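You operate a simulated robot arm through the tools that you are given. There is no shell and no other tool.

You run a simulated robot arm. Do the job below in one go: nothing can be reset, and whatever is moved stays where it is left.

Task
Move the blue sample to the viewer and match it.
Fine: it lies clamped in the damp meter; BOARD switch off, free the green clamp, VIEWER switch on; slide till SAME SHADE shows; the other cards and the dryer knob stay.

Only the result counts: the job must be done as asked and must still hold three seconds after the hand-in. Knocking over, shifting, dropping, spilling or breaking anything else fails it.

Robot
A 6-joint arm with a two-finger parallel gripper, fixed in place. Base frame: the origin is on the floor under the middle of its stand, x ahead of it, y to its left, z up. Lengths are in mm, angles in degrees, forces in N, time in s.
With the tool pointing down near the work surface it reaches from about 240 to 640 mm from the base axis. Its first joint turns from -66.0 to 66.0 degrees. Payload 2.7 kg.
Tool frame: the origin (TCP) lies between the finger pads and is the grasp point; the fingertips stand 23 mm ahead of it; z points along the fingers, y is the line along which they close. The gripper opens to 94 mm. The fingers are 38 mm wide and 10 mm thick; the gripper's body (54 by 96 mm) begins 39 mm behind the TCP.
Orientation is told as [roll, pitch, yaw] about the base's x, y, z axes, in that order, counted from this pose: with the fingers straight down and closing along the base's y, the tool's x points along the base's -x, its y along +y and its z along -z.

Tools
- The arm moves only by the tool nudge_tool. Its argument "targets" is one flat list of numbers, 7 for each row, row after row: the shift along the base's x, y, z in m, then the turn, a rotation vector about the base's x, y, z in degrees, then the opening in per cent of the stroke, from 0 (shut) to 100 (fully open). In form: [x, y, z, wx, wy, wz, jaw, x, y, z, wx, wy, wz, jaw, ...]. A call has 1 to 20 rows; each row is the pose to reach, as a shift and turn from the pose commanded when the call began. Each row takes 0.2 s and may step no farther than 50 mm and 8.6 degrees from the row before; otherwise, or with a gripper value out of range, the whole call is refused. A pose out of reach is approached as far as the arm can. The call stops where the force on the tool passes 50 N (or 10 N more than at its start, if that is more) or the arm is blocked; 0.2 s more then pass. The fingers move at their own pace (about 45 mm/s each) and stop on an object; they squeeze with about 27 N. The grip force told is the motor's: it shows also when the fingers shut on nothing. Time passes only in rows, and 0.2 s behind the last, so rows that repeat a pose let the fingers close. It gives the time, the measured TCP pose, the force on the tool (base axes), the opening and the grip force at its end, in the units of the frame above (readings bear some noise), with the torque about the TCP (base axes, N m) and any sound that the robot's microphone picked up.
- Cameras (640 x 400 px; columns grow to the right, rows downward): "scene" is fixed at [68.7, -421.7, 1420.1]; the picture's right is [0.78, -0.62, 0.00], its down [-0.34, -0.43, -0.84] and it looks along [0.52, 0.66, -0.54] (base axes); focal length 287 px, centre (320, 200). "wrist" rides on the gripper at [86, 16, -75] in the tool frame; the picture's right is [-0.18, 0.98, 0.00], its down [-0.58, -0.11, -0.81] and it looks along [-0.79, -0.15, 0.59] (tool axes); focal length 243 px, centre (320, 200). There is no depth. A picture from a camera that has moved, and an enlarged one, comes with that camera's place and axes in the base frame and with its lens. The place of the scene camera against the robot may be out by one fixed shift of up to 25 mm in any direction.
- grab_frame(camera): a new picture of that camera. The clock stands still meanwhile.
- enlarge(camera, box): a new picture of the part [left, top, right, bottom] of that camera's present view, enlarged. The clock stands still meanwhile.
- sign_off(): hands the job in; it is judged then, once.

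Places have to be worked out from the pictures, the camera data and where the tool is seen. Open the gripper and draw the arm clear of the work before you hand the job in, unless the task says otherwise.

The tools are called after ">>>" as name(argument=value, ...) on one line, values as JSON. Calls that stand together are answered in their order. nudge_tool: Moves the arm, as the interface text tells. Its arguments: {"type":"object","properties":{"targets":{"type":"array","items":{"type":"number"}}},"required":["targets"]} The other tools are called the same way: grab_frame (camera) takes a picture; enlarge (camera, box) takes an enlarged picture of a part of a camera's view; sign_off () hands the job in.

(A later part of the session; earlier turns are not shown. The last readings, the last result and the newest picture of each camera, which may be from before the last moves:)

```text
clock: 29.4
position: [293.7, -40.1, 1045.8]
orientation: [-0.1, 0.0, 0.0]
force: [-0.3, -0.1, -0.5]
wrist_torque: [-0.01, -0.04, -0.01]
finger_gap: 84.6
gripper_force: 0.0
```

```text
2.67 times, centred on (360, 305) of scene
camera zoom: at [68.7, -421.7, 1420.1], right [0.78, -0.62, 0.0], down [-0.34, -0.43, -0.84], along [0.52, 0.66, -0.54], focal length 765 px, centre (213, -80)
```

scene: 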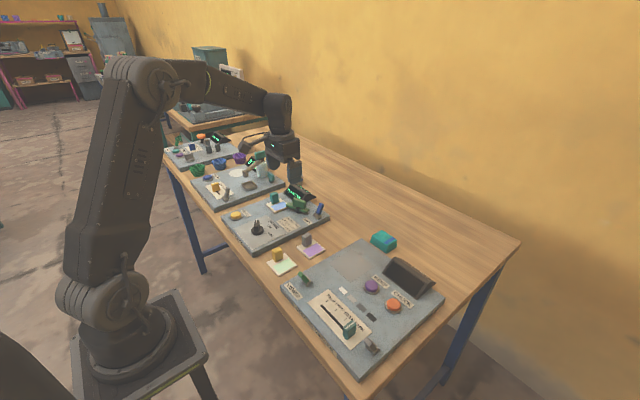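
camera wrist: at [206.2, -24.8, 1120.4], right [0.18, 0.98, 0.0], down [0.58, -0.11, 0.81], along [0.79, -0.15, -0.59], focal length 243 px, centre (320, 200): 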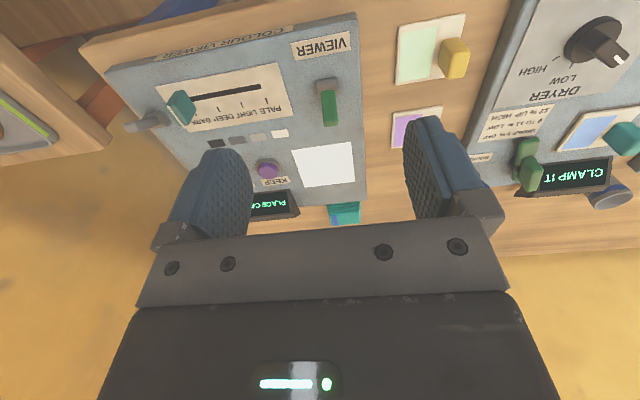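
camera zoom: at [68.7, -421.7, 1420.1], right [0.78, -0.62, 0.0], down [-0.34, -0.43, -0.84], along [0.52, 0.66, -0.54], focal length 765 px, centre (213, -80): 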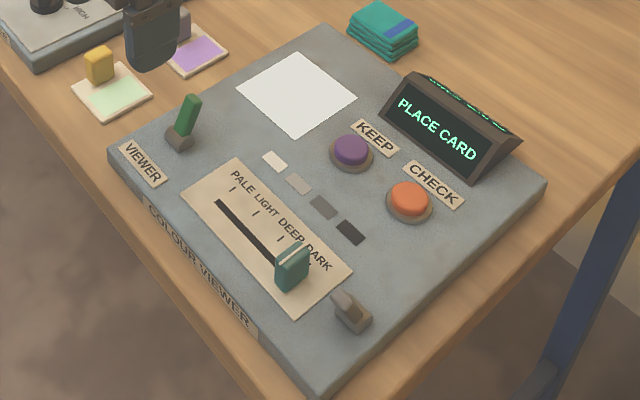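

The white pad spans about x 429–514, y -108 – -24 (centre ≈(471.5, -66)). Now I'll go to the blue card for a close look, to about (425, 285, 1000).

>>> nudge_tool(targets=[0.0166, 0.041, 0, 0, 0, 0, 100, 0.0333, 0.0818, 0, 0, 0, 0, 100, 0.05, 0.1226, 0, 0, 0, 0, 100, 0.0665, 0.1635, 0, 0, 0, 0, 100, 0.083, 0.2044, -0.005, 0, 0, 0, 100, 0.1, 0.2453, -0.01, 0, 0, 0, 100, 0.1164, 0.286, -0.02, 0, 0, 0, 100, 0.133, 0.327, -0.03, 0, 0, 0, 100, 0.133, 0.327, -0.046, 0, 0, 0, 100, 0.133, 0.327, -0.046, 0, 0, 0, 100])

>>> grab_frame(camera="wrist")

>>> enlarge(camera="wrist", box=[180, 0, 440, 180])

```text
clock: 31.6
position: [424.5, 282.7, 999.1]
orientation: [0.0, 0.1, 0.0]
force: [-0.2, -0.3, 0.9]
wrist_torque: [0.02, 0.05, -0.02]
finger_gap: 94.0
gripper_force: 0.0
```

```text
taken
camera wrist: at [336.9, 299.0, 1073.4], right [0.18, 0.98, 0.0], down [0.58, -0.11, 0.81], along [0.79, -0.15, -0.59], focal length 243 px, centre (320, 200)
```

wrist: 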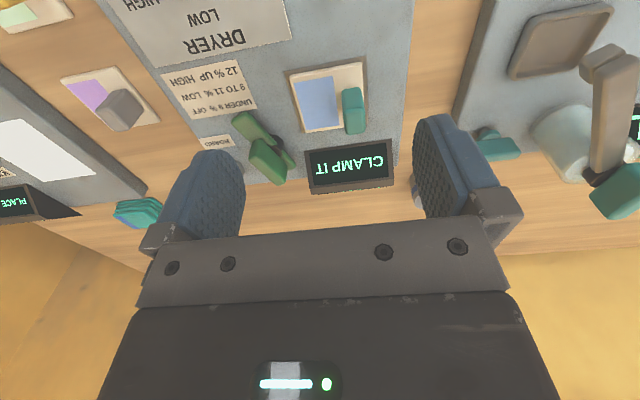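

```text
2.22 times, centred on (310, 90) of wrist
camera zoom: at [336.9, 299.0, 1073.4], right [0.18, 0.98, 0.0], down [0.58, -0.11, 0.81], along [0.79, -0.15, -0.59], focal length 539 px, centre (342, 444)
```

zoom: 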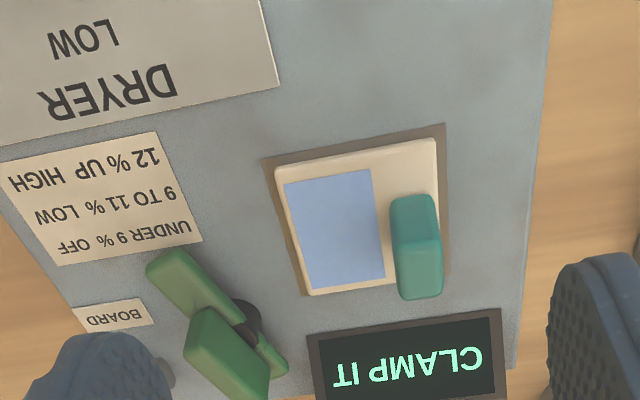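

The card spans x 433–494, y 254–315 with its handle at centre (465, 305), about 23×15 mm, top z≈900. I'll move above the handle and descend to about z=935 with the jaw half open, then check.

>>> nudge_tool(targets=[0.02, 0.01, -0.01, 0, 0, 0, 80, 0.04, 0.02, -0.03, 0, 0, 0, 50, 0.04, 0.02, -0.065, 0, 0, 0, 50, 0.04, 0.02, -0.065, 0, 0, 0, 50, 0.04, 0.02, -0.065, 0, 0, 0, 50])

>>> grab_frame(camera="wrist")

>>> enlarge(camera="wrist", box=[220, 0, 420, 240])

>>> enlarge(camera="scene", box=[250, 150, 350, 230])

```text
clock: 32.8
position: [462.0, 303.7, 933.8]
orientation: [0.0, 0.0, 0.0]
force: [-0.4, 0.6, 0.2]
wrist_torque: [0.03, 0.02, 0.0]
finger_gap: 47.1
gripper_force: 0.1
```

```text
taken
camera wrist: at [375.5, 319.9, 1009.8], right [0.18, 0.98, 0.0], down [0.58, -0.11, 0.81], along [0.79, -0.15, -0.59], focal length 243 px, centre (320, 200)
```

wrist: 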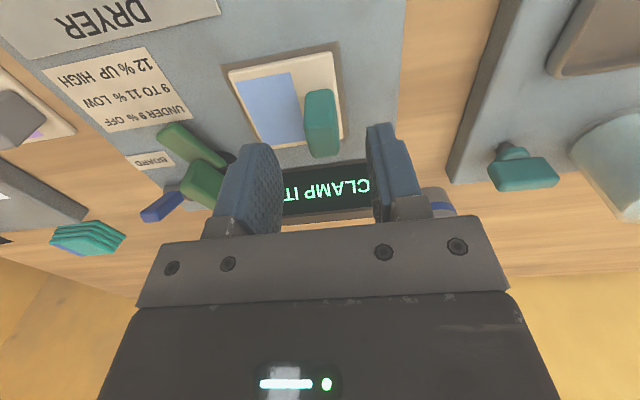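

```text
1.67 times, centred on (320, 120) of wrist
camera zoom: at [375.5, 319.9, 1009.8], right [0.18, 0.98, 0.0], down [0.58, -0.11, 0.81], along [0.79, -0.15, -0.59], focal length 404 px, centre (320, 333)
```

zoom: 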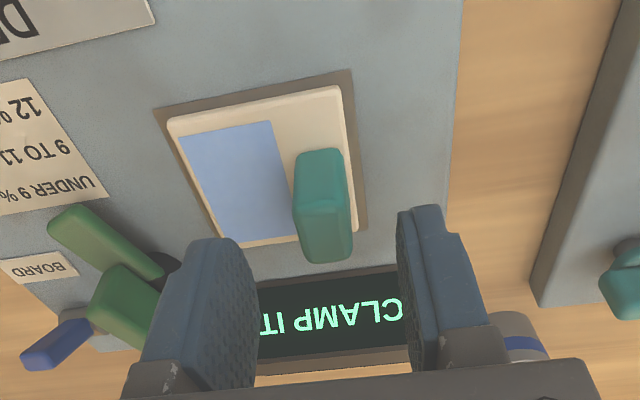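

```text
5.00 times, centred on (300, 190) of scene
camera zoom: at [68.8, -421.7, 1420.1], right [0.78, -0.62, 0.0], down [-0.34, -0.43, -0.84], along [0.52, 0.66, -0.54], focal length 1434 px, centre (420, 250)
```

zoom: 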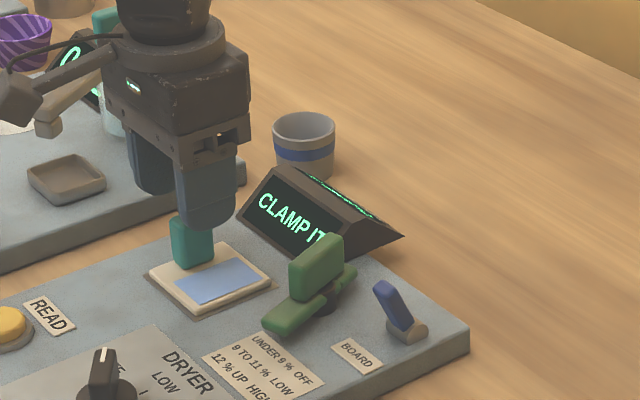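

The handle measures at (466, 305) again, centred between the fingers. I'll go down to z≈899 and close on it.

>>> nudge_tool(targets=[0.001, 0, -0.02, 0, 0, 0, 50, 0.001, 0, -0.036, 0, 0, 0, 50, 0.001, 0, -0.036, 0, 0, 0, 50, 0.001, 0, -0.036, 0, 0, 0, 20, 0.001, 0, -0.036, 0, 0, 0, 10, 0.001, 0, -0.036, 0, 0, 0, 0, 0.001, 0, -0.036, 0, 0, 0, 0, 0.001, 0, -0.036, 0, 0, 0, 0])

>>> enlarge(camera="wrist", box=[220, 0, 420, 240])

>>> enlarge(camera="scene", box=[250, 150, 350, 230])

```text
clock: 34.6
position: [463.9, 305.2, 897.6]
orientation: [0.0, -0.1, 0.1]
force: [-0.6, 0.1, 0.3]
wrist_torque: [-0.01, 0.02, 0.01]
finger_gap: 17.3
gripper_force: 26.9
```

```text
1.67 times, centred on (320, 120) of wrist
camera zoom: at [377.4, 320.2, 972.8], right [0.18, 0.98, 0.0], down [0.58, -0.11, 0.81], along [0.79, -0.15, -0.59], focal length 404 px, centre (320, 333)
```

zoom: 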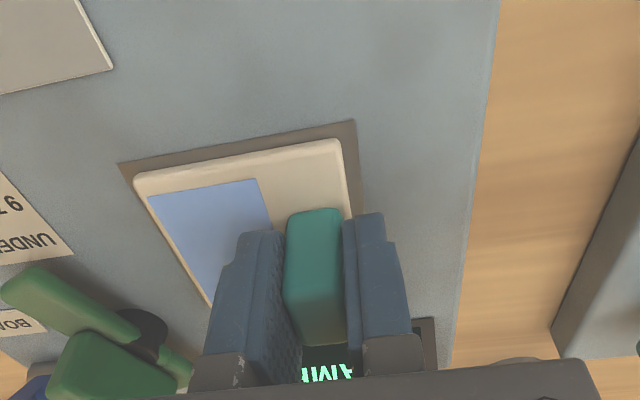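

```text
5.00 times, centred on (300, 190) of scene
camera zoom: at [68.8, -421.7, 1420.1], right [0.78, -0.62, 0.0], down [-0.34, -0.43, -0.84], along [0.52, 0.66, -0.54], focal length 1434 px, centre (420, 250)
```

zoom: 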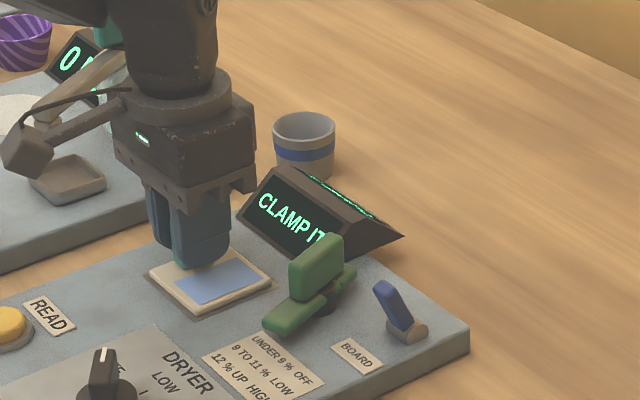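

The handle is held at 17.3 mm. I'll lift gently and watch the force.

>>> nudge_tool(targets=[0, 0, 0.004, 0, 0, 0, 0, 0, 0, 0.01, 0, 0, 0, 0, 0, 0, 0.02, 0, 0, 0, 0, 0, 0, 0.04, 0, 0, 0, 0, 0, 0, 0.07, 0, 0, 0, 0, 0, 0, 0.07, 0, 0, 0, 0])

>>> grab_frame(camera="wrist")

>>> enlarge(camera="scene", box=[250, 150, 350, 230])

```text
clock: 36.0
position: [466.2, 304.8, 969.1]
orientation: [0.0, 0.0, 0.1]
force: [-0.8, -0.3, -0.1]
wrist_torque: [0.01, 0.02, 0.0]
finger_gap: 0.0
gripper_force: 27.1
```

```text
taken
camera wrist: at [379.1, 320.4, 1044.4], right [0.18, 0.98, 0.0], down [0.58, -0.11, 0.81], along [0.79, -0.15, -0.59], focal length 243 px, centre (320, 200)
```

wrist: 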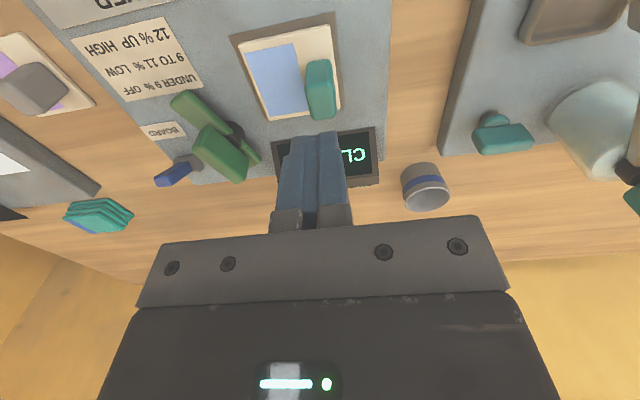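

```text
5.00 times, centred on (300, 190) of scene
camera zoom: at [68.7, -421.7, 1420.1], right [0.78, -0.62, 0.0], down [-0.34, -0.43, -0.84], along [0.52, 0.66, -0.54], focal length 1434 px, centre (420, 250)
```

zoom: 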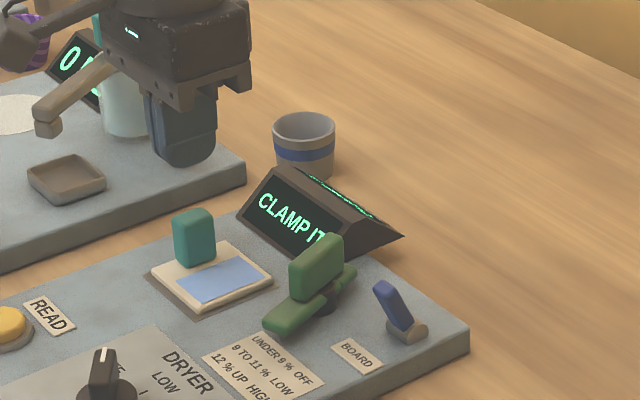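

The card stayed in its tray: the fingers slid off the handle (gap 0). I'll look closely at the card and the switch before another try.

>>> enlarge(camera="wrist", box=[140, 0, 400, 200])

>>> enlarge(camera="scene", box=[265, 180, 345, 230])

```text
2.00 times, centred on (270, 100) of wrist
camera zoom: at [379.1, 320.4, 1044.4], right [0.18, 0.98, 0.0], down [0.58, -0.11, 0.81], along [0.79, -0.15, -0.59], focal length 485 px, centre (420, 400)
```

zoom: 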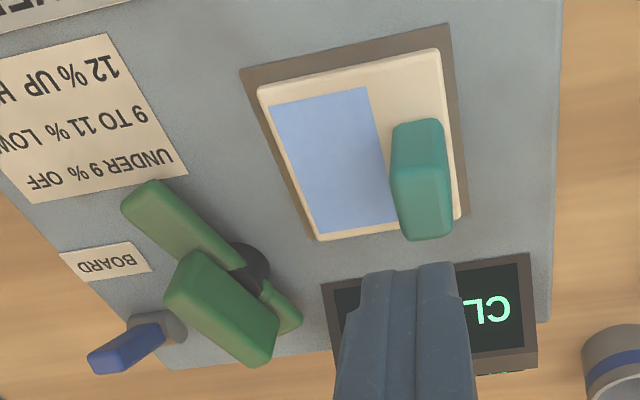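

```text
8.00 times, centred on (305, 205) of scene
camera zoom: at [68.7, -421.7, 1420.1], right [0.78, -0.62, 0.0], down [-0.34, -0.43, -0.84], along [0.52, 0.66, -0.54], focal length 2294 px, centre (440, 160)
```

zoom: 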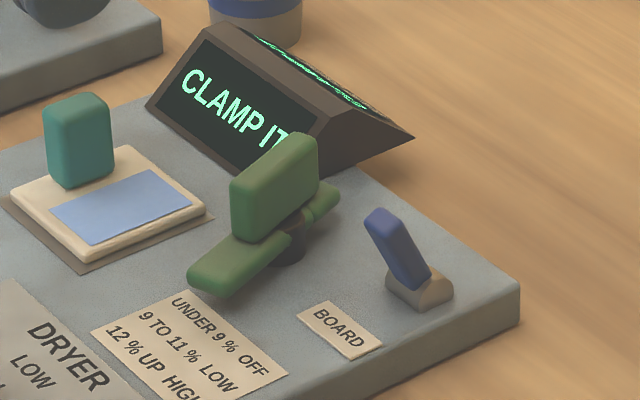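

The card moved about 4 mm but was not lifted, and the plate triangulates to z≈860, so the handle top is nearer 896. I'll reopen, go deeper (TCP z≈893), grip, and then lift only 3 mm to read the force.

>>> nudge_tool(targets=[0.002, 0, 0, 0, 0, 0, 30, 0.002, 0, 0, 0, 0, 0, 50, 0.002, 0, 0, 0, 0, 0, 50, 0.002, 0, -0.03, 0, 0, 0, 50, 0.002, 0, -0.06, 0, 0, 0, 50, 0.002, 0, -0.076, 0, 0, 0, 50, 0.002, 0, -0.076, 0, 0, 0, 50])

>>> enlarge(camera="wrist", box=[220, 0, 420, 240])

```text
clock: 37.6
position: [470.2, 305.5, 891.6]
orientation: [0.0, 0.0, 0.2]
force: [0.2, -0.9, -0.2]
wrist_torque: [0.03, 0.02, -0.03]
finger_gap: 47.0
gripper_force: 0.1
```

```text
1.67 times, centred on (320, 120) of wrist
camera zoom: at [383.2, 321.4, 966.5], right [0.18, 0.98, 0.0], down [0.58, -0.11, 0.81], along [0.79, -0.15, -0.59], focal length 404 px, centre (320, 333)
```

zoom: 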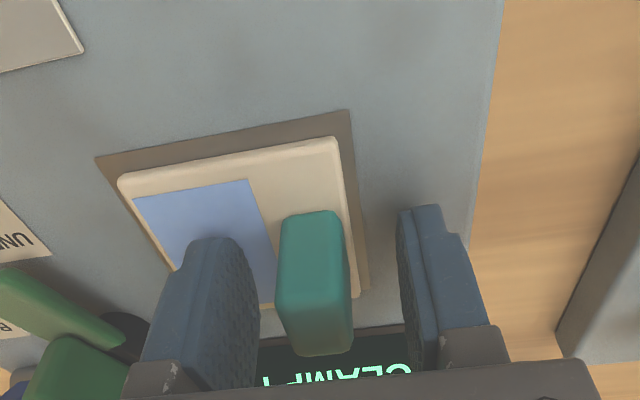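

The handle sits between the fingers with top ≈898. I close fully, wait, and then lift only 3 mm.

>>> nudge_tool(targets=[0.002, 0, 0, 0, 0, 0, 20, 0.002, 0, 0, 0, 0, 0, 10, 0.002, 0, 0, 0, 0, 0, 0, 0.002, 0, 0, 0, 0, 0, 0, 0.002, 0, 0, 0, 0, 0, 0])

>>> nudge_tool(targets=[0, 0, 0.001, 0, 0, 0, 0, 0, 0, 0.002, 0, 0, 0, 0, 0, 0, 0.003, 0, 0, 0, 0])

>>> enlarge(camera="wrist", box=[220, 0, 420, 240])

```text
clock: 38.8
position: [472.5, 306.1, 890.6]
orientation: [0.0, -0.1, 0.1]
force: [0.5, 0.5, 0.4]
wrist_torque: [-0.02, -0.01, -0.02]
finger_gap: 17.4
gripper_force: 27.0
```

```text
clock: 39.6
position: [471.4, 305.9, 894.8]
orientation: [0.0, 0.0, 0.1]
force: [-1.1, 0.3, -1.0]
wrist_torque: [0.02, 0.0, -0.03]
finger_gap: 17.4
gripper_force: 27.1
```

```text
1.67 times, centred on (320, 120) of wrist
camera zoom: at [383.7, 322.1, 971.0], right [0.18, 0.98, 0.0], down [0.58, -0.11, 0.81], along [0.79, -0.15, -0.59], focal length 404 px, centre (320, 333)
```

zoom: 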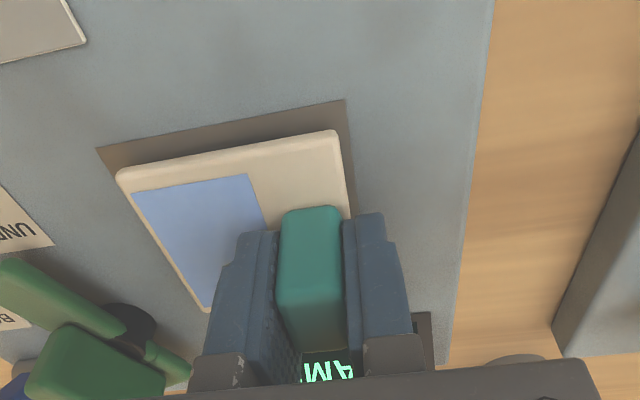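

The card is coming up with the handle now (only ~1 N of weight). I'll raise it slowly and check.

>>> nudge_tool(targets=[0, 0, 0.003, 0, 0, 0, 0, 0, 0, 0.006, 0, 0, 0, 0, 0, 0, 0.01, 0, 0, 0, 0, 0, 0, 0.014, 0, 0, 0, 0, 0, 0, 0.018, 0, 0, 0, 0, 0, 0, 0.022, 0, 0, 0, 0, 0, 0, 0.026, 0, 0, 0, 0, 0, 0, 0.026, 0, 0, 0, 0])

>>> enlarge(camera="wrist", box=[220, 0, 420, 240])

>>> enlarge(camera="scene", box=[250, 150, 350, 230])

```text
clock: 41.4
position: [472.5, 306.3, 922.2]
orientation: [0.0, 0.0, 0.0]
force: [0.3, 0.5, -0.4]
wrist_torque: [0.02, 0.03, -0.01]
finger_gap: 17.3
gripper_force: 27.6
```

```text
1.67 times, centred on (320, 120) of wrist
camera zoom: at [384.0, 321.3, 997.2], right [0.18, 0.98, 0.0], down [0.58, -0.11, 0.81], along [0.79, -0.15, -0.59], focal length 404 px, centre (320, 333)
```

zoom: 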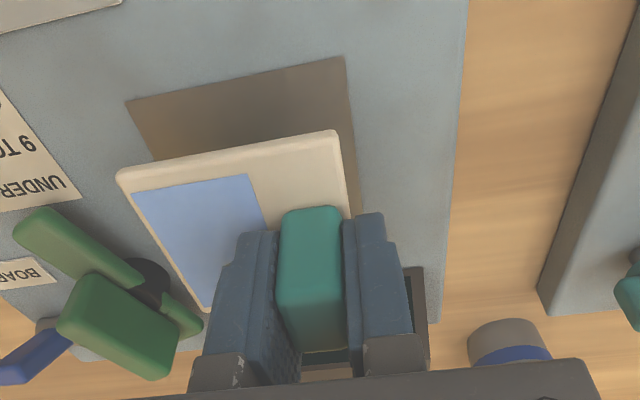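

```text
5.00 times, centred on (300, 190) of scene
camera zoom: at [68.8, -421.7, 1420.1], right [0.78, -0.62, 0.0], down [-0.34, -0.43, -0.84], along [0.52, 0.66, -0.54], focal length 1434 px, centre (420, 250)
```

zoom: 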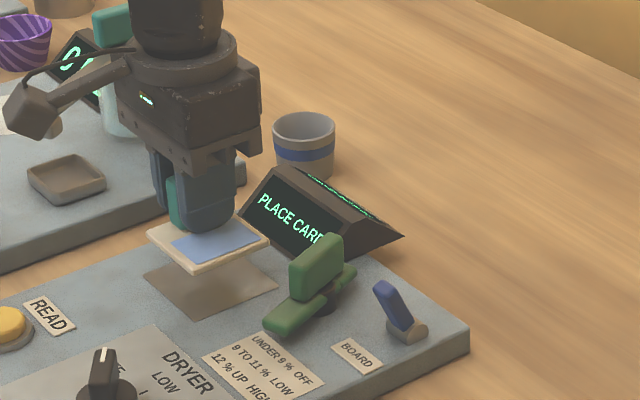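

The card is lifted clear and the damp meter shows "PLACE CARD". The card centre is (-4.5, -19.8) from the TCP. I'll rise to z≈982 and carry it slowly toward the viewer.

>>> nudge_tool(targets=[0, 0, 0.008, 0, 0, 0, 0, 0, 0, 0.018, 0, 0, 0, 0, 0, 0, 0.03, 0, 0, 0, 0, 0, 0, 0.042, 0, 0, 0, 0, 0, 0, 0.053, 0, 0, 0, 0, 0, -0.004, 0.06, 0, 0, 0, 0, 0, -0.014, 0.06, 0, 0, 0, 0, 0.0005, -0.028, 0.06, 0, 0, 0, 0, 0.001, -0.044, 0.06, 0, 0, 0, 0, 0.001, -0.062, 0.06, 0, 0, 0, 0, 0.0015, -0.08, 0.06, 0, 0, 0, 0, 0.002, -0.098, 0.06, 0, 0, 0, 0, 0.002, -0.116, 0.06, 0, 0, 0, 0, 0.0025, -0.134, 0.06, 0, 0, 0, 0, 0.003, -0.152, 0.06, 0, 0, 0, 0, 0.003, -0.168, 0.06, 0, 0, 0, 0, 0.003, -0.182, 0.06, 0, 0, 0, 0, 0.003, -0.19, 0.06, 0, 0, 0, 0, 0.003, -0.194, 0.06, 0, 0, 0, 0])

>>> grab_frame(camera="wrist")

>>> enlarge(camera="scene", box=[240, 150, 460, 350])

```text
clock: 45.4
position: [472.6, 111.0, 980.9]
orientation: [0.1, 0.0, 0.0]
force: [0.2, -0.2, -0.3]
wrist_torque: [0.01, 0.03, 0.01]
finger_gap: 17.5
gripper_force: 27.1
```

```text
taken
camera wrist: at [386.4, 126.3, 1056.4], right [0.18, 0.98, 0.0], down [0.58, -0.11, 0.81], along [0.79, -0.15, -0.59], focal length 243 px, centre (320, 200)
```

wrist: 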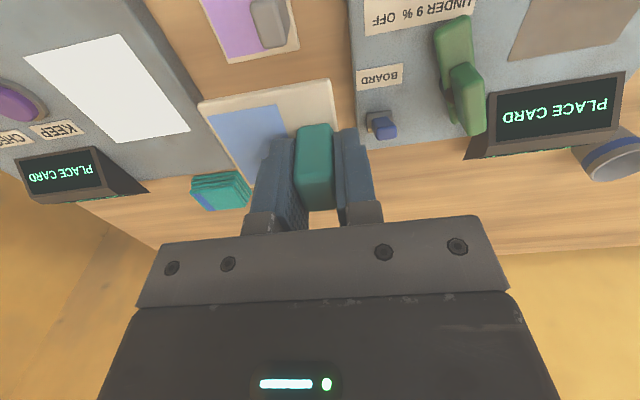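

```text
2.00 times, centred on (350, 250) of scene
camera zoom: at [68.8, -421.7, 1420.1], right [0.78, -0.62, 0.0], down [-0.34, -0.43, -0.84], along [0.52, 0.66, -0.54], focal length 574 px, centre (260, 100)
```

zoom: 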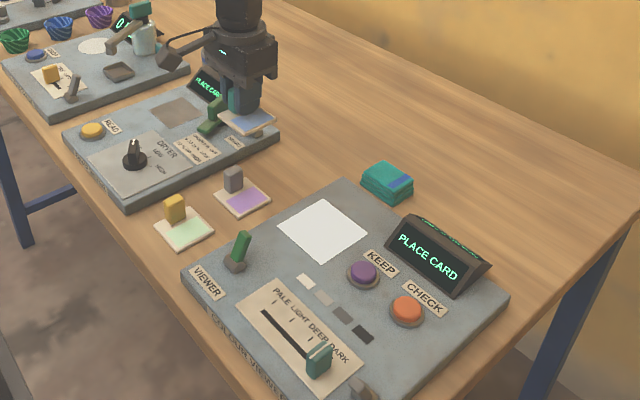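

Card still firm. The pad measures again at centre ≈(470.5, -66.5), so the TCP should go to about (475, -47). I carry on there and lower to z≈925.

>>> nudge_tool(targets=[0, -0.006, 0, 0, 0, 0, 0, 0, -0.018, 0, 0, 0, 0, 0, 0, -0.034, 0, 0, 0, 0, 0, 0.001, -0.052, 0, 0, 0, 0, 0, 0.001, -0.07, 0, 0, 0, 0, 0, 0.001, -0.088, 0, 0, 0, 0, 0, 0.002, -0.106, 0, 0, 0, 0, 0, 0.002, -0.124, 0, 0, 0, 0, 0, 0.002, -0.14, 0, 0, 0, 0, 0, 0.002, -0.151, 0, 0, 0, 0, 0, 0.002, -0.1575, 0, 0, 0, 0, 0, 0.002, -0.1575, -0.006, 0, 0, 0, 0, 0.002, -0.1575, -0.016, 0, 0, 0, 0, 0.002, -0.1575, -0.028, 0, 0, 0, 0, 0.002, -0.1575, -0.04, 0, 0, 0, 0, 0.002, -0.1575, -0.05, 0, 0, 0, 0, 0.002, -0.1575, -0.057, 0, 0, 0, 0, 0.002, -0.1575, -0.057, 0, 0, 0, 0])

>>> grab_frame(camera="wrist")

>>> enlarge(camera="wrist", box=[180, 20, 420, 240])

>>> enlarge(camera="scene", box=[300, 200, 450, 330])

```text
clock: 49.2
position: [475.8, -46.9, 924.2]
orientation: [0.0, 0.0, 0.0]
force: [-0.5, 0.6, 0.5]
wrist_torque: [0.01, -0.03, 0.0]
finger_gap: 17.5
gripper_force: 26.9
```

```text
taken
camera wrist: at [389.0, -30.7, 999.4], right [0.18, 0.98, 0.0], down [0.58, -0.11, 0.81], along [0.79, -0.15, -0.59], focal length 243 px, centre (320, 200)
```

wrist: 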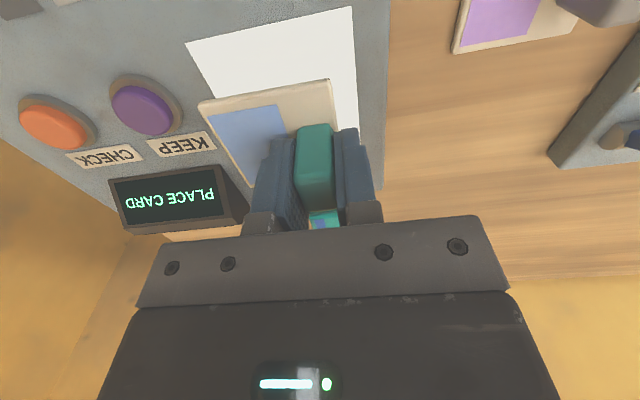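

```text
1.82 times, centred on (300, 130) of wrist
camera zoom: at [389.0, -30.7, 999.4], right [0.18, 0.98, 0.0], down [0.58, -0.11, 0.81], along [0.79, -0.15, -0.59], focal length 441 px, centre (356, 327)
```

zoom: 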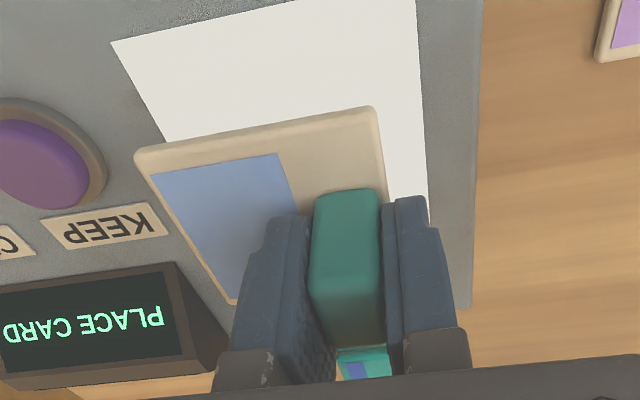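

```text
3.08 times, centred on (375, 265) of scene
camera zoom: at [68.8, -421.7, 1420.1], right [0.78, -0.62, 0.0], down [-0.34, -0.43, -0.84], along [0.52, 0.66, -0.54], focal length 882 px, centre (151, 0)
```

zoom: 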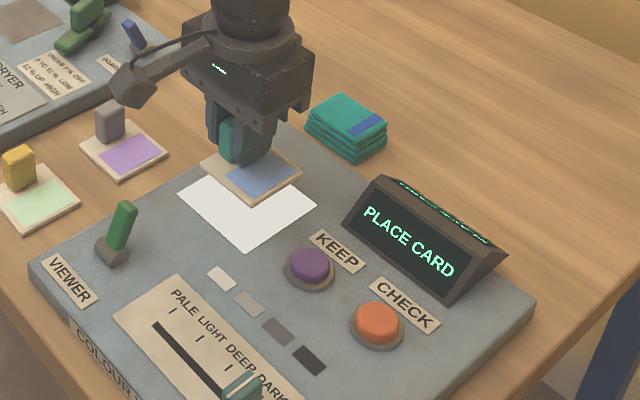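

The card hovers over the pad in line. I lower it to ~3 mm above, then by 1 mm steps to feel the contact.

>>> nudge_tool(targets=[0, 0, -0.006, 0, 0, 0, 0, 0, 0, -0.014, 0, 0, 0, 0, 0, 0, -0.022, 0, 0, 0, 0, 0, 0, -0.028, 0, 0, 0, 0, 0, 0, -0.028, 0, 0, 0, 0])

>>> nudge_tool(targets=[0, 0, -0.001, 0, 0, 0, 0, 0, 0, -0.002, 0, 0, 0, 0, 0, 0, -0.003, 0, 0, 0, 0, 0, 0, -0.003, 0, 0, 0, 0])

>>> enlarge(camera="wrist", box=[180, 20, 420, 240])

>>> enlarge(camera="scene", box=[300, 200, 450, 330])

```text
clock: 50.4
position: [477.8, -46.4, 896.5]
orientation: [0.0, 0.1, 0.1]
force: [-0.5, 0.4, -0.4]
wrist_torque: [0.02, -0.02, 0.0]
finger_gap: 17.5
gripper_force: 27.4
```

```text
clock: 51.4
position: [477.7, -46.9, 893.2]
orientation: [0.0, 0.1, 0.1]
force: [0.6, -0.3, -0.5]
wrist_torque: [0.02, -0.02, 0.01]
finger_gap: 17.3
gripper_force: 27.6
```

```text
1.82 times, centred on (300, 130) of wrist
camera zoom: at [389.5, -30.7, 968.6], right [0.18, 0.98, 0.0], down [0.58, -0.11, 0.81], along [0.79, -0.15, -0.59], focal length 441 px, centre (356, 327)
```

zoom: 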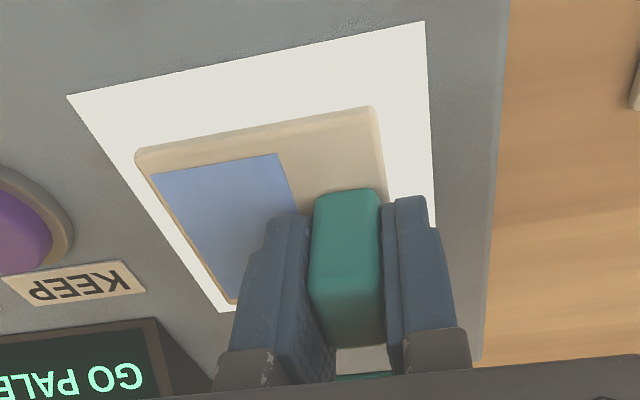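

```text
3.08 times, centred on (375, 265) of scene
camera zoom: at [68.8, -421.7, 1420.1], right [0.78, -0.62, 0.0], down [-0.34, -0.43, -0.84], along [0.52, 0.66, -0.54], focal length 882 px, centre (151, 0)
```

zoom: 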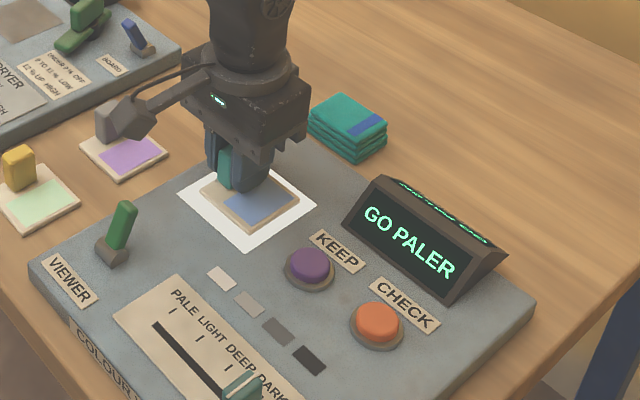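

The viewer already shows "GO PALER". I'll go down 1.5 mm more, then open the fingers gently and rise.

>>> nudge_tool(targets=[0, 0, -0.001, 0, 0, 0, 0, 0, 0, -0.0015, 0, 0, 0, 0, 0, 0, -0.0015, 0, 0, 0, 0])

>>> nudge_tool(targets=[0, 0, 0, 0, 0, 0, 25, 0, 0, 0, 0, 0, 0, 32, 0, 0, 0, 0, 0, 0, 40, 0, 0, 0, 0, 0, 0, 40])

>>> enlarge(camera="wrist", box=[180, 20, 420, 240])

```text
clock: 52.2
position: [476.8, -44.9, 891.1]
orientation: [0.0, -0.1, 0.1]
force: [-0.4, -1.0, 0.0]
wrist_torque: [0.03, 0.02, -0.01]
finger_gap: 17.8
gripper_force: 27.1
```

```text
clock: 53.2
position: [475.4, -46.5, 891.9]
orientation: [0.0, -0.1, 0.2]
force: [-0.7, 0.1, -0.9]
wrist_torque: [-0.02, -0.03, -0.01]
finger_gap: 37.7
gripper_force: 0.1
```

```text
1.82 times, centred on (300, 130) of wrist
camera zoom: at [389.2, -30.6, 967.3], right [0.18, 0.98, 0.0], down [0.58, -0.11, 0.81], along [0.79, -0.15, -0.59], focal length 441 px, centre (356, 327)
```

zoom: 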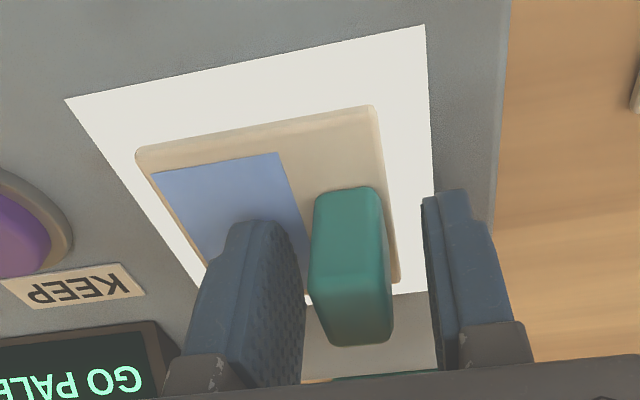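

The card rests on the pad with both fingers off the handle. I rise straight up and go over to look at the slider.

>>> nudge_tool(targets=[0, 0, 0.006, 0, 0, 0, 40, 0, 0, 0.02, 0, 0, 0, 40, 0, 0, 0.05, 0, 0, 0, 40, 0, 0, 0.09, 0, 0, 0, 60, 0, 0, 0.13, 0, 0, 0, 80, -0.04, -0.01, 0.15, 0, 0, 0, 100, -0.08, -0.025, 0.152, 0, 0, 0, 100, -0.12, -0.04, 0.152, 0, 0, 0, 100, -0.16, -0.055, 0.152, 0, 0, 0, 100, -0.185, -0.07, 0.152, 0, 0, 0, 100, -0.185, -0.07, 0.152, 0, 0, 0, 100])

>>> grab_frame(camera="wrist")

>>> enlarge(camera="wrist", box=[180, 0, 460, 180])

>>> enlarge(camera="scene", box=[280, 220, 450, 380])

```text
clock: 55.6
position: [293.3, -114.4, 1041.8]
orientation: [0.0, 0.0, 0.2]
force: [-0.8, 0.0, 0.0]
wrist_torque: [-0.01, 0.01, 0.0]
finger_gap: 94.0
gripper_force: 0.1
```

```text
taken
camera wrist: at [205.8, -99.1, 1117.5], right [0.18, 0.98, 0.0], down [0.58, -0.11, 0.81], along [0.79, -0.15, -0.59], focal length 243 px, centre (320, 200)
```

wrist: 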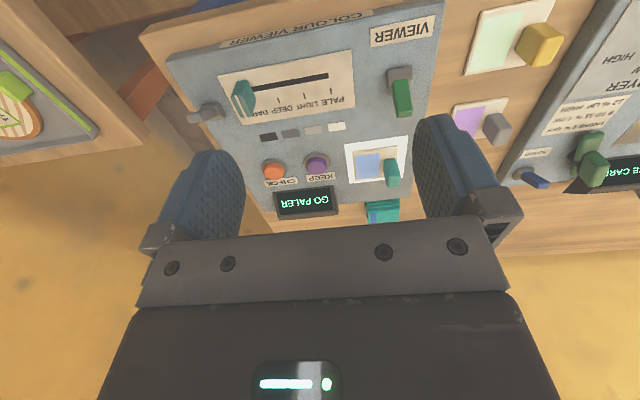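

```text
2.22 times, centred on (320, 90) of wrist
camera zoom: at [205.8, -99.1, 1117.5], right [0.18, 0.98, 0.0], down [0.58, -0.11, 0.81], along [0.79, -0.15, -0.59], focal length 539 px, centre (320, 444)
```

zoom: 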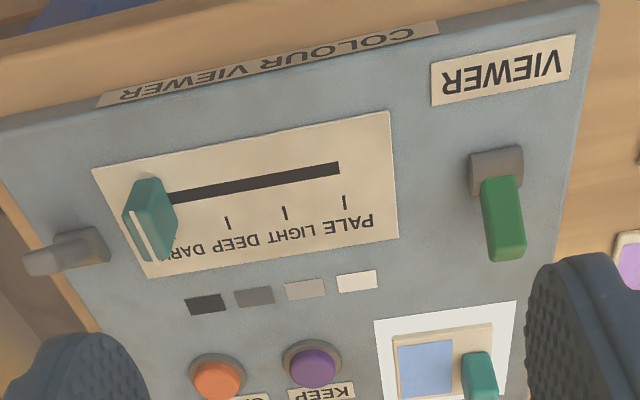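

```text
2.50 times, centred on (365, 300) of scene
camera zoom: at [68.7, -421.7, 1420.1], right [0.78, -0.62, 0.0], down [-0.34, -0.43, -0.84], along [0.52, 0.66, -0.54], focal length 717 px, centre (208, -50)
```

zoom: 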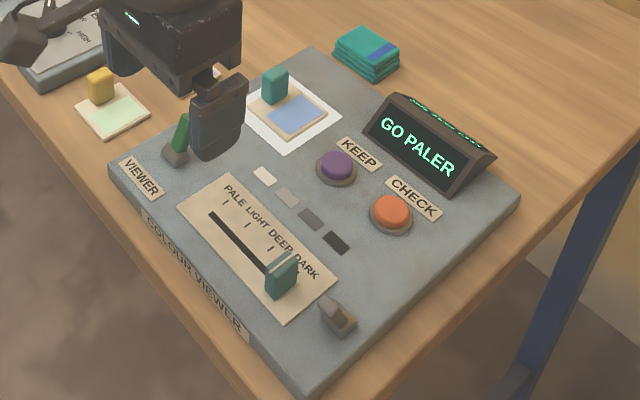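

"GO PALER" shows; the slider knob is at the DARK end near (333, -205), and the slot runs along +y with ticks at y≈-204 (dark), -174, -144, -114 (pale). I'll go closer over the knob to measure it.

>>> nudge_tool(targets=[0.007, -0.025, -0.01, 0, 0, 0, 80, 0.014, -0.05, -0.03, 0, 0, 0, 60, 0.02, -0.075, -0.06, 0, 0, 0, 40, 0.02, -0.075, -0.06, 0, 0, 0, 40, 0.02, -0.075, -0.06, 0, 0, 0, 40])

>>> grab_frame(camera="wrist")

>>> enlarge(camera="wrist", box=[200, 0, 440, 160])

>>> enlarge(camera="scene", box=[300, 270, 400, 370])

```text
clock: 56.8
position: [311.3, -190.6, 984.3]
orientation: [0.0, 0.0, 0.1]
force: [0.1, 0.7, 0.3]
wrist_torque: [-0.03, -0.01, -0.05]
finger_gap: 37.6
gripper_force: 0.1
```

```text
taken
camera wrist: at [223.8, -174.7, 1058.9], right [0.18, 0.98, 0.0], down [0.58, -0.11, 0.81], along [0.79, -0.15, -0.59], focal length 243 px, centre (320, 200)
```

wrist: 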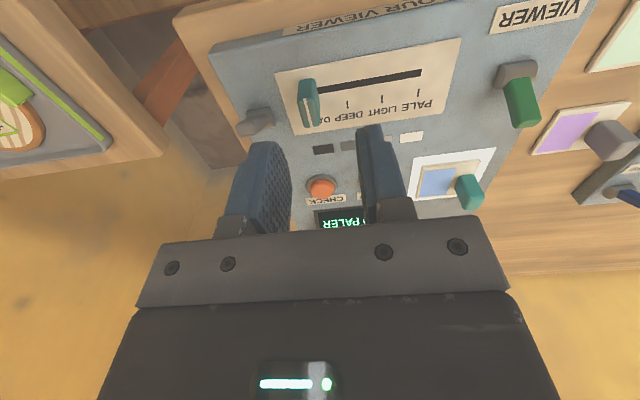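

```text
2.50 times, centred on (320, 80) of wrist
camera zoom: at [223.8, -174.7, 1058.9], right [0.18, 0.98, 0.0], down [0.58, -0.11, 0.81], along [0.79, -0.15, -0.59], focal length 606 px, centre (320, 500)
```

zoom: 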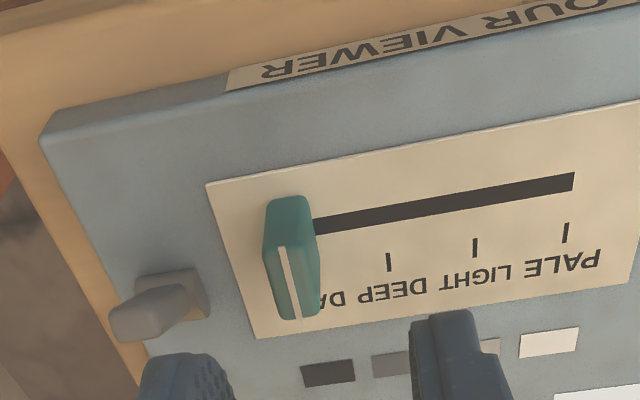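

```text
4.00 times, centred on (350, 320) of scene
camera zoom: at [68.7, -421.7, 1420.1], right [0.78, -0.62, 0.0], down [-0.34, -0.43, -0.84], along [0.52, 0.66, -0.54], focal length 1147 px, centre (200, -280)
```

zoom: 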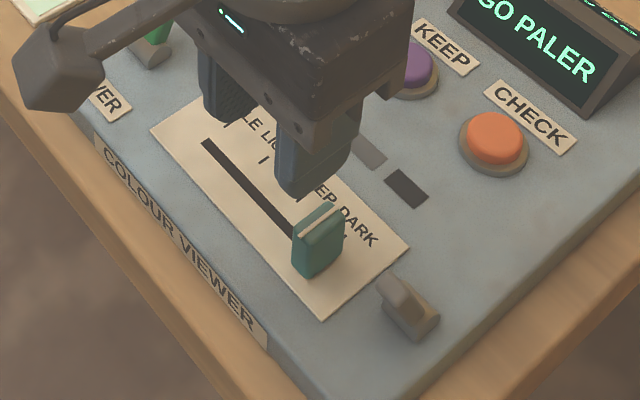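

The knob is at centre (334, -204), 26 mm along x, ~16 mm along y, top z≈889; the grey lever's bracket edge is at y≈-239. I'll move above with a 32 mm opening and lower partway to check.

>>> nudge_tool(targets=[0.012, -0.006, 0, 0, 0, 0, 34, 0.024, -0.0123, 0, 0, 0, 0, 34, 0.024, -0.0123, -0.03, 0, 0, 0, 34, 0.024, -0.0123, -0.06, 0, 0, 0, 34, 0.024, -0.0123, -0.06, 0, 0, 0, 34])

>>> enlarge(camera="wrist", box=[200, 0, 440, 240])

>>> enlarge(camera="scene", box=[300, 270, 400, 370])

```text
clock: 58.0
position: [335.3, -204.0, 922.1]
orientation: [-0.1, 0.1, 0.1]
force: [-0.4, 0.4, -0.4]
wrist_torque: [-0.02, 0.03, 0.03]
finger_gap: 32.0
gripper_force: 0.1
```

```text
1.67 times, centred on (320, 120) of wrist
camera zoom: at [248.7, -188.2, 997.5], right [0.18, 0.98, 0.0], down [0.58, -0.11, 0.81], along [0.79, -0.15, -0.59], focal length 404 px, centre (320, 333)
```

zoom: 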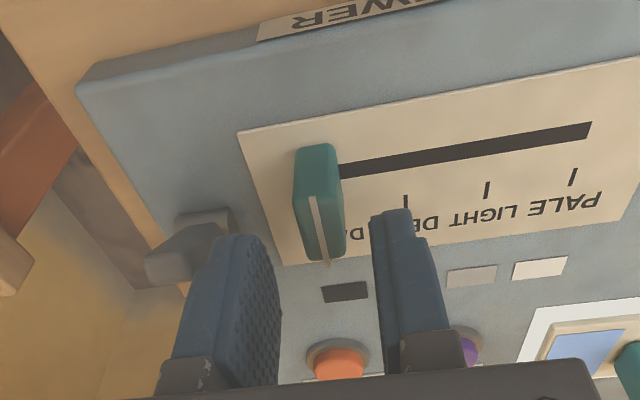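

```text
4.00 times, centred on (350, 320) of scene
camera zoom: at [68.8, -421.7, 1420.1], right [0.78, -0.62, 0.0], down [-0.34, -0.43, -0.84], along [0.52, 0.66, -0.54], focal length 1147 px, centre (200, -280)
```

zoom: 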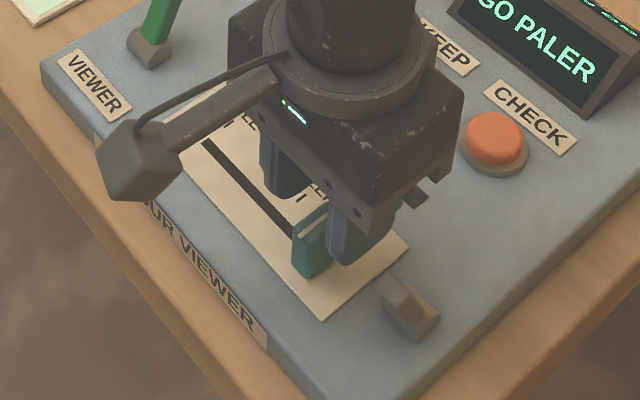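

The knob centre reads (336, -204.5), well between the fingers. I descend to z≈890 and close on it.

>>> nudge_tool(targets=[0.001, -0.0005, -0.015, 0, 0, 0, 34, 0.001, -0.0005, -0.03, 0, 0, 0, 34, 0.001, -0.0005, -0.0345, 0, 0, 0, 34, 0.001, -0.0005, -0.0345, 0, 0, 0, 20, 0.001, -0.0005, -0.0345, 0, 0, 0, 8, 0.001, -0.0005, -0.0345, 0, 0, 0, 0, 0.001, -0.0005, -0.0345, 0, 0, 0, 0])

>>> enlarge(camera="scene", box=[300, 240, 450, 380])

```text
clock: 59.6
position: [335.8, -202.5, 887.4]
orientation: [-0.1, 0.0, 0.1]
force: [1.8, 8.1, -2.8]
wrist_torque: [0.03, -0.19, -0.1]
finger_gap: 13.9
gripper_force: 45.2
```

```text
2.86 times, centred on (375, 310) of scene
camera zoom: at [68.8, -421.5, 1420.2], right [0.78, -0.62, 0.0], down [-0.34, -0.43, -0.84], along [0.52, 0.66, -0.54], focal length 819 px, centre (163, -114)
```

zoom: 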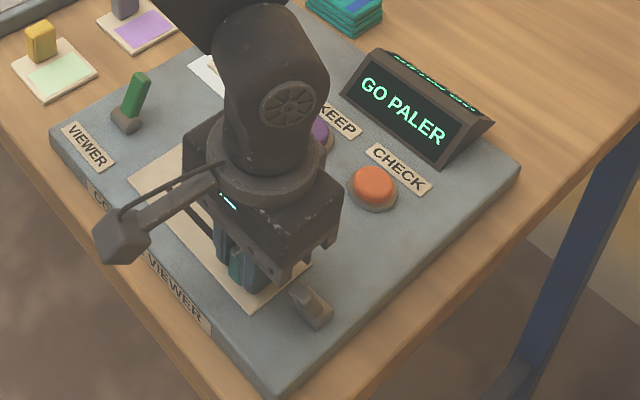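

The knob is gripped. I slide it toward PALE (+y) 15 mm and read the display.

>>> nudge_tool(targets=[0, 0.003, 0, 0, 0, 0, 0, 0, 0.006, 0, 0, 0, 0, 0, 0, 0.009, 0, 0, 0, 0, 0, 0, 0.012, 0, 0, 0, 0, 0, 0, 0.015, 0, 0, 0, 0, 0, 0, 0.015, 0, 0, 0, 0])

>>> enlarge(camera="scene", box=[300, 240, 450, 380])

```text
refused: targets must hold 7 numbers for each row
```

```text
2.86 times, centred on (375, 310) of scene
camera zoom: at [68.8, -421.5, 1420.2], right [0.78, -0.62, 0.0], down [-0.34, -0.43, -0.84], along [0.52, 0.66, -0.54], focal length 819 px, centre (163, -114)
```

zoom: 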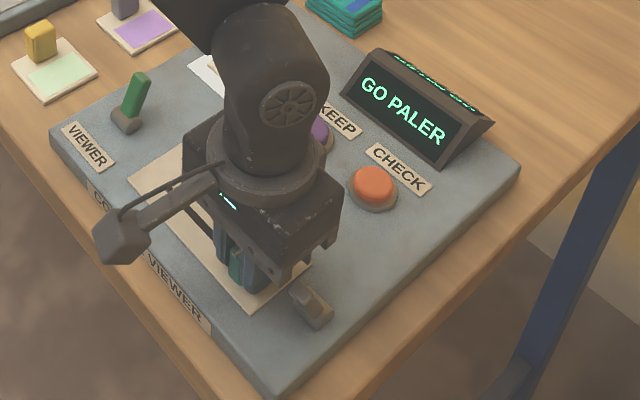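

The call was refused for a row-count slip on my part; nothing moved. I repeat it with proper rows: 15 mm toward PALE.

>>> nudge_tool(targets=[0, 0.003, 0, 0, 0, 0, 0, 0, 0.006, 0, 0, 0, 0, 0, 0, 0.009, 0, 0, 0, 0, 0, 0, 0.012, 0, 0, 0, 0, 0, 0, 0.015, 0, 0, 0, 0, 0])

>>> enlarge(camera="scene", box=[300, 240, 450, 380])

```text
clock: 60.8
position: [335.9, -187.1, 888.0]
orientation: [0.0, 0.1, 0.0]
force: [13.0, -1.1, -32.0]
wrist_torque: [-0.06, -0.33, -0.07]
finger_gap: 13.8
gripper_force: 45.3
```

```text
2.86 times, centred on (375, 310) of scene
camera zoom: at [69.4, -421.9, 1420.0], right [0.78, -0.62, 0.0], down [-0.34, -0.43, -0.84], along [0.52, 0.66, -0.54], focal length 819 px, centre (163, -114)
```

zoom: 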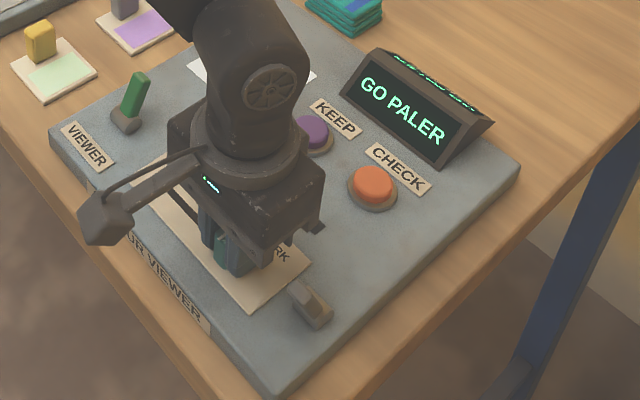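

Still "GO PALER"; the z force is -32 N, so I ease down 1.5 mm and continue another 12 mm.

>>> nudge_tool(targets=[0.0005, 0, -0.0015, 0, 0, 0, 0, 0.0005, 0.003, -0.0015, 0, 0, 0, 0, 0.0005, 0.006, -0.0015, 0, 0, 0, 0, 0.0005, 0.009, -0.0015, 0, 0, 0, 0, 0.0005, 0.012, -0.0015, 0, 0, 0, 0])

>>> enlarge(camera="scene", box=[300, 240, 450, 380])

```text
clock: 62.0
position: [336.1, -176.2, 886.7]
orientation: [0.0, 0.1, 0.1]
force: [1.7, 1.7, -14.7]
wrist_torque: [-0.05, 0.71, -0.17]
finger_gap: 13.4
gripper_force: 44.3
```

```text
2.86 times, centred on (375, 310) of scene
camera zoom: at [69.0, -421.8, 1420.1], right [0.78, -0.62, 0.0], down [-0.34, -0.43, -0.84], along [0.52, 0.66, -0.54], focal length 819 px, centre (163, -114)
```

zoom: 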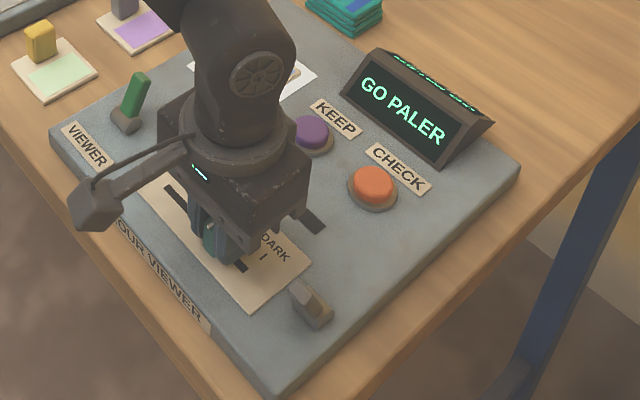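

Still "GO PALER" at about y=-177 (near DEEP). I go on 8 mm, with a slight further relief in z.

>>> nudge_tool(targets=[0, 0.002, -0.0005, 0, 0, 0, 0, 0, 0.004, -0.0005, 0, 0, 0, 0, 0, 0.006, -0.0005, 0, 0, 0, 0, 0, 0.008, -0.0005, 0, 0, 0, 0])

>>> enlarge(camera="scene", box=[300, 240, 450, 380])

```text
clock: 63.0
position: [335.8, -168.4, 887.3]
orientation: [-0.1, 0.1, 0.0]
force: [-21.8, -1.4, 5.9]
wrist_torque: [-0.07, -0.69, -0.01]
finger_gap: 13.7
gripper_force: 44.9
```

```text
2.86 times, centred on (375, 310) of scene
camera zoom: at [68.1, -421.7, 1420.2], right [0.78, -0.62, 0.0], down [-0.34, -0.43, -0.84], along [0.52, 0.66, -0.54], focal length 819 px, centre (163, -114)
```

zoom: 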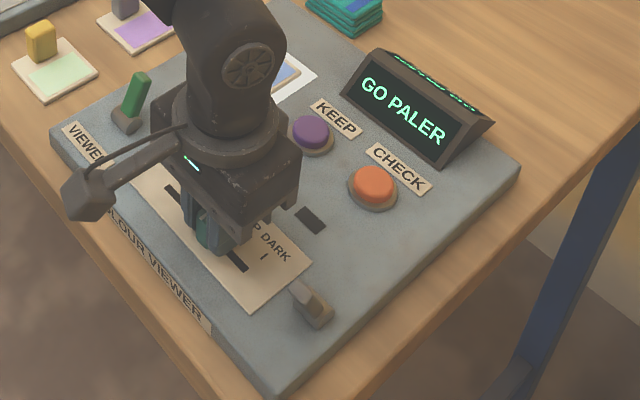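

Still "GO PALER" at y≈-169; I ease x by -0.8 mm and go 6 mm further.

>>> nudge_tool(targets=[-0.0008, 0, 0, 0, 0, 0, 0, -0.0008, 0.002, 0, 0, 0, 0, 0, -0.0008, 0.004, 0, 0, 0, 0, 0, -0.0008, 0.006, 0, 0, 0, 0, 0])

>>> enlarge(camera="scene", box=[300, 240, 450, 380])

```text
clock: 64.0
position: [336.1, -162.5, 888.2]
orientation: [0.1, 0.0, 0.1]
force: [-7.3, -1.9, 7.9]
wrist_torque: [0.01, 0.52, -0.05]
finger_gap: 13.5
gripper_force: 44.6
```

```text
2.86 times, centred on (375, 310) of scene
camera zoom: at [68.5, -421.7, 1420.1], right [0.78, -0.62, 0.0], down [-0.34, -0.43, -0.84], along [0.52, 0.66, -0.54], focal length 819 px, centre (163, -114)
```

zoom: 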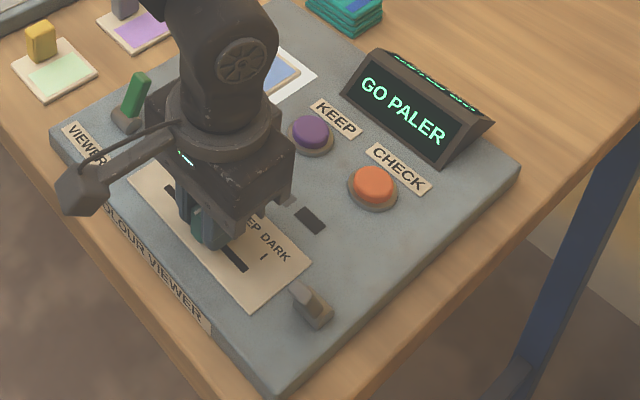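

Still "GO PALER" at y≈-163. Another 6 mm.

>>> nudge_tool(targets=[-0.0003, 0.002, 0.0003, 0, 0, 0, 0, -0.0003, 0.004, 0.0003, 0, 0, 0, 0, -0.0003, 0.006, 0.0003, 0, 0, 0, 0])

>>> enlarge(camera="scene", box=[300, 240, 450, 380])

```text
clock: 64.8
position: [335.6, -156.8, 887.2]
orientation: [0.1, -0.1, 0.1]
force: [-4.2, 0.0, -1.9]
wrist_torque: [0.02, -0.84, -0.05]
finger_gap: 13.5
gripper_force: 44.3
```

```text
2.86 times, centred on (375, 310) of scene
camera zoom: at [68.7, -421.7, 1420.1], right [0.78, -0.62, 0.0], down [-0.34, -0.43, -0.84], along [0.52, 0.66, -0.54], focal length 819 px, centre (163, -114)
```

zoom: 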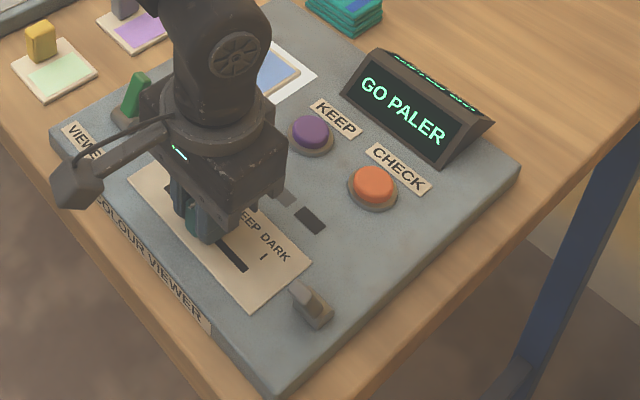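

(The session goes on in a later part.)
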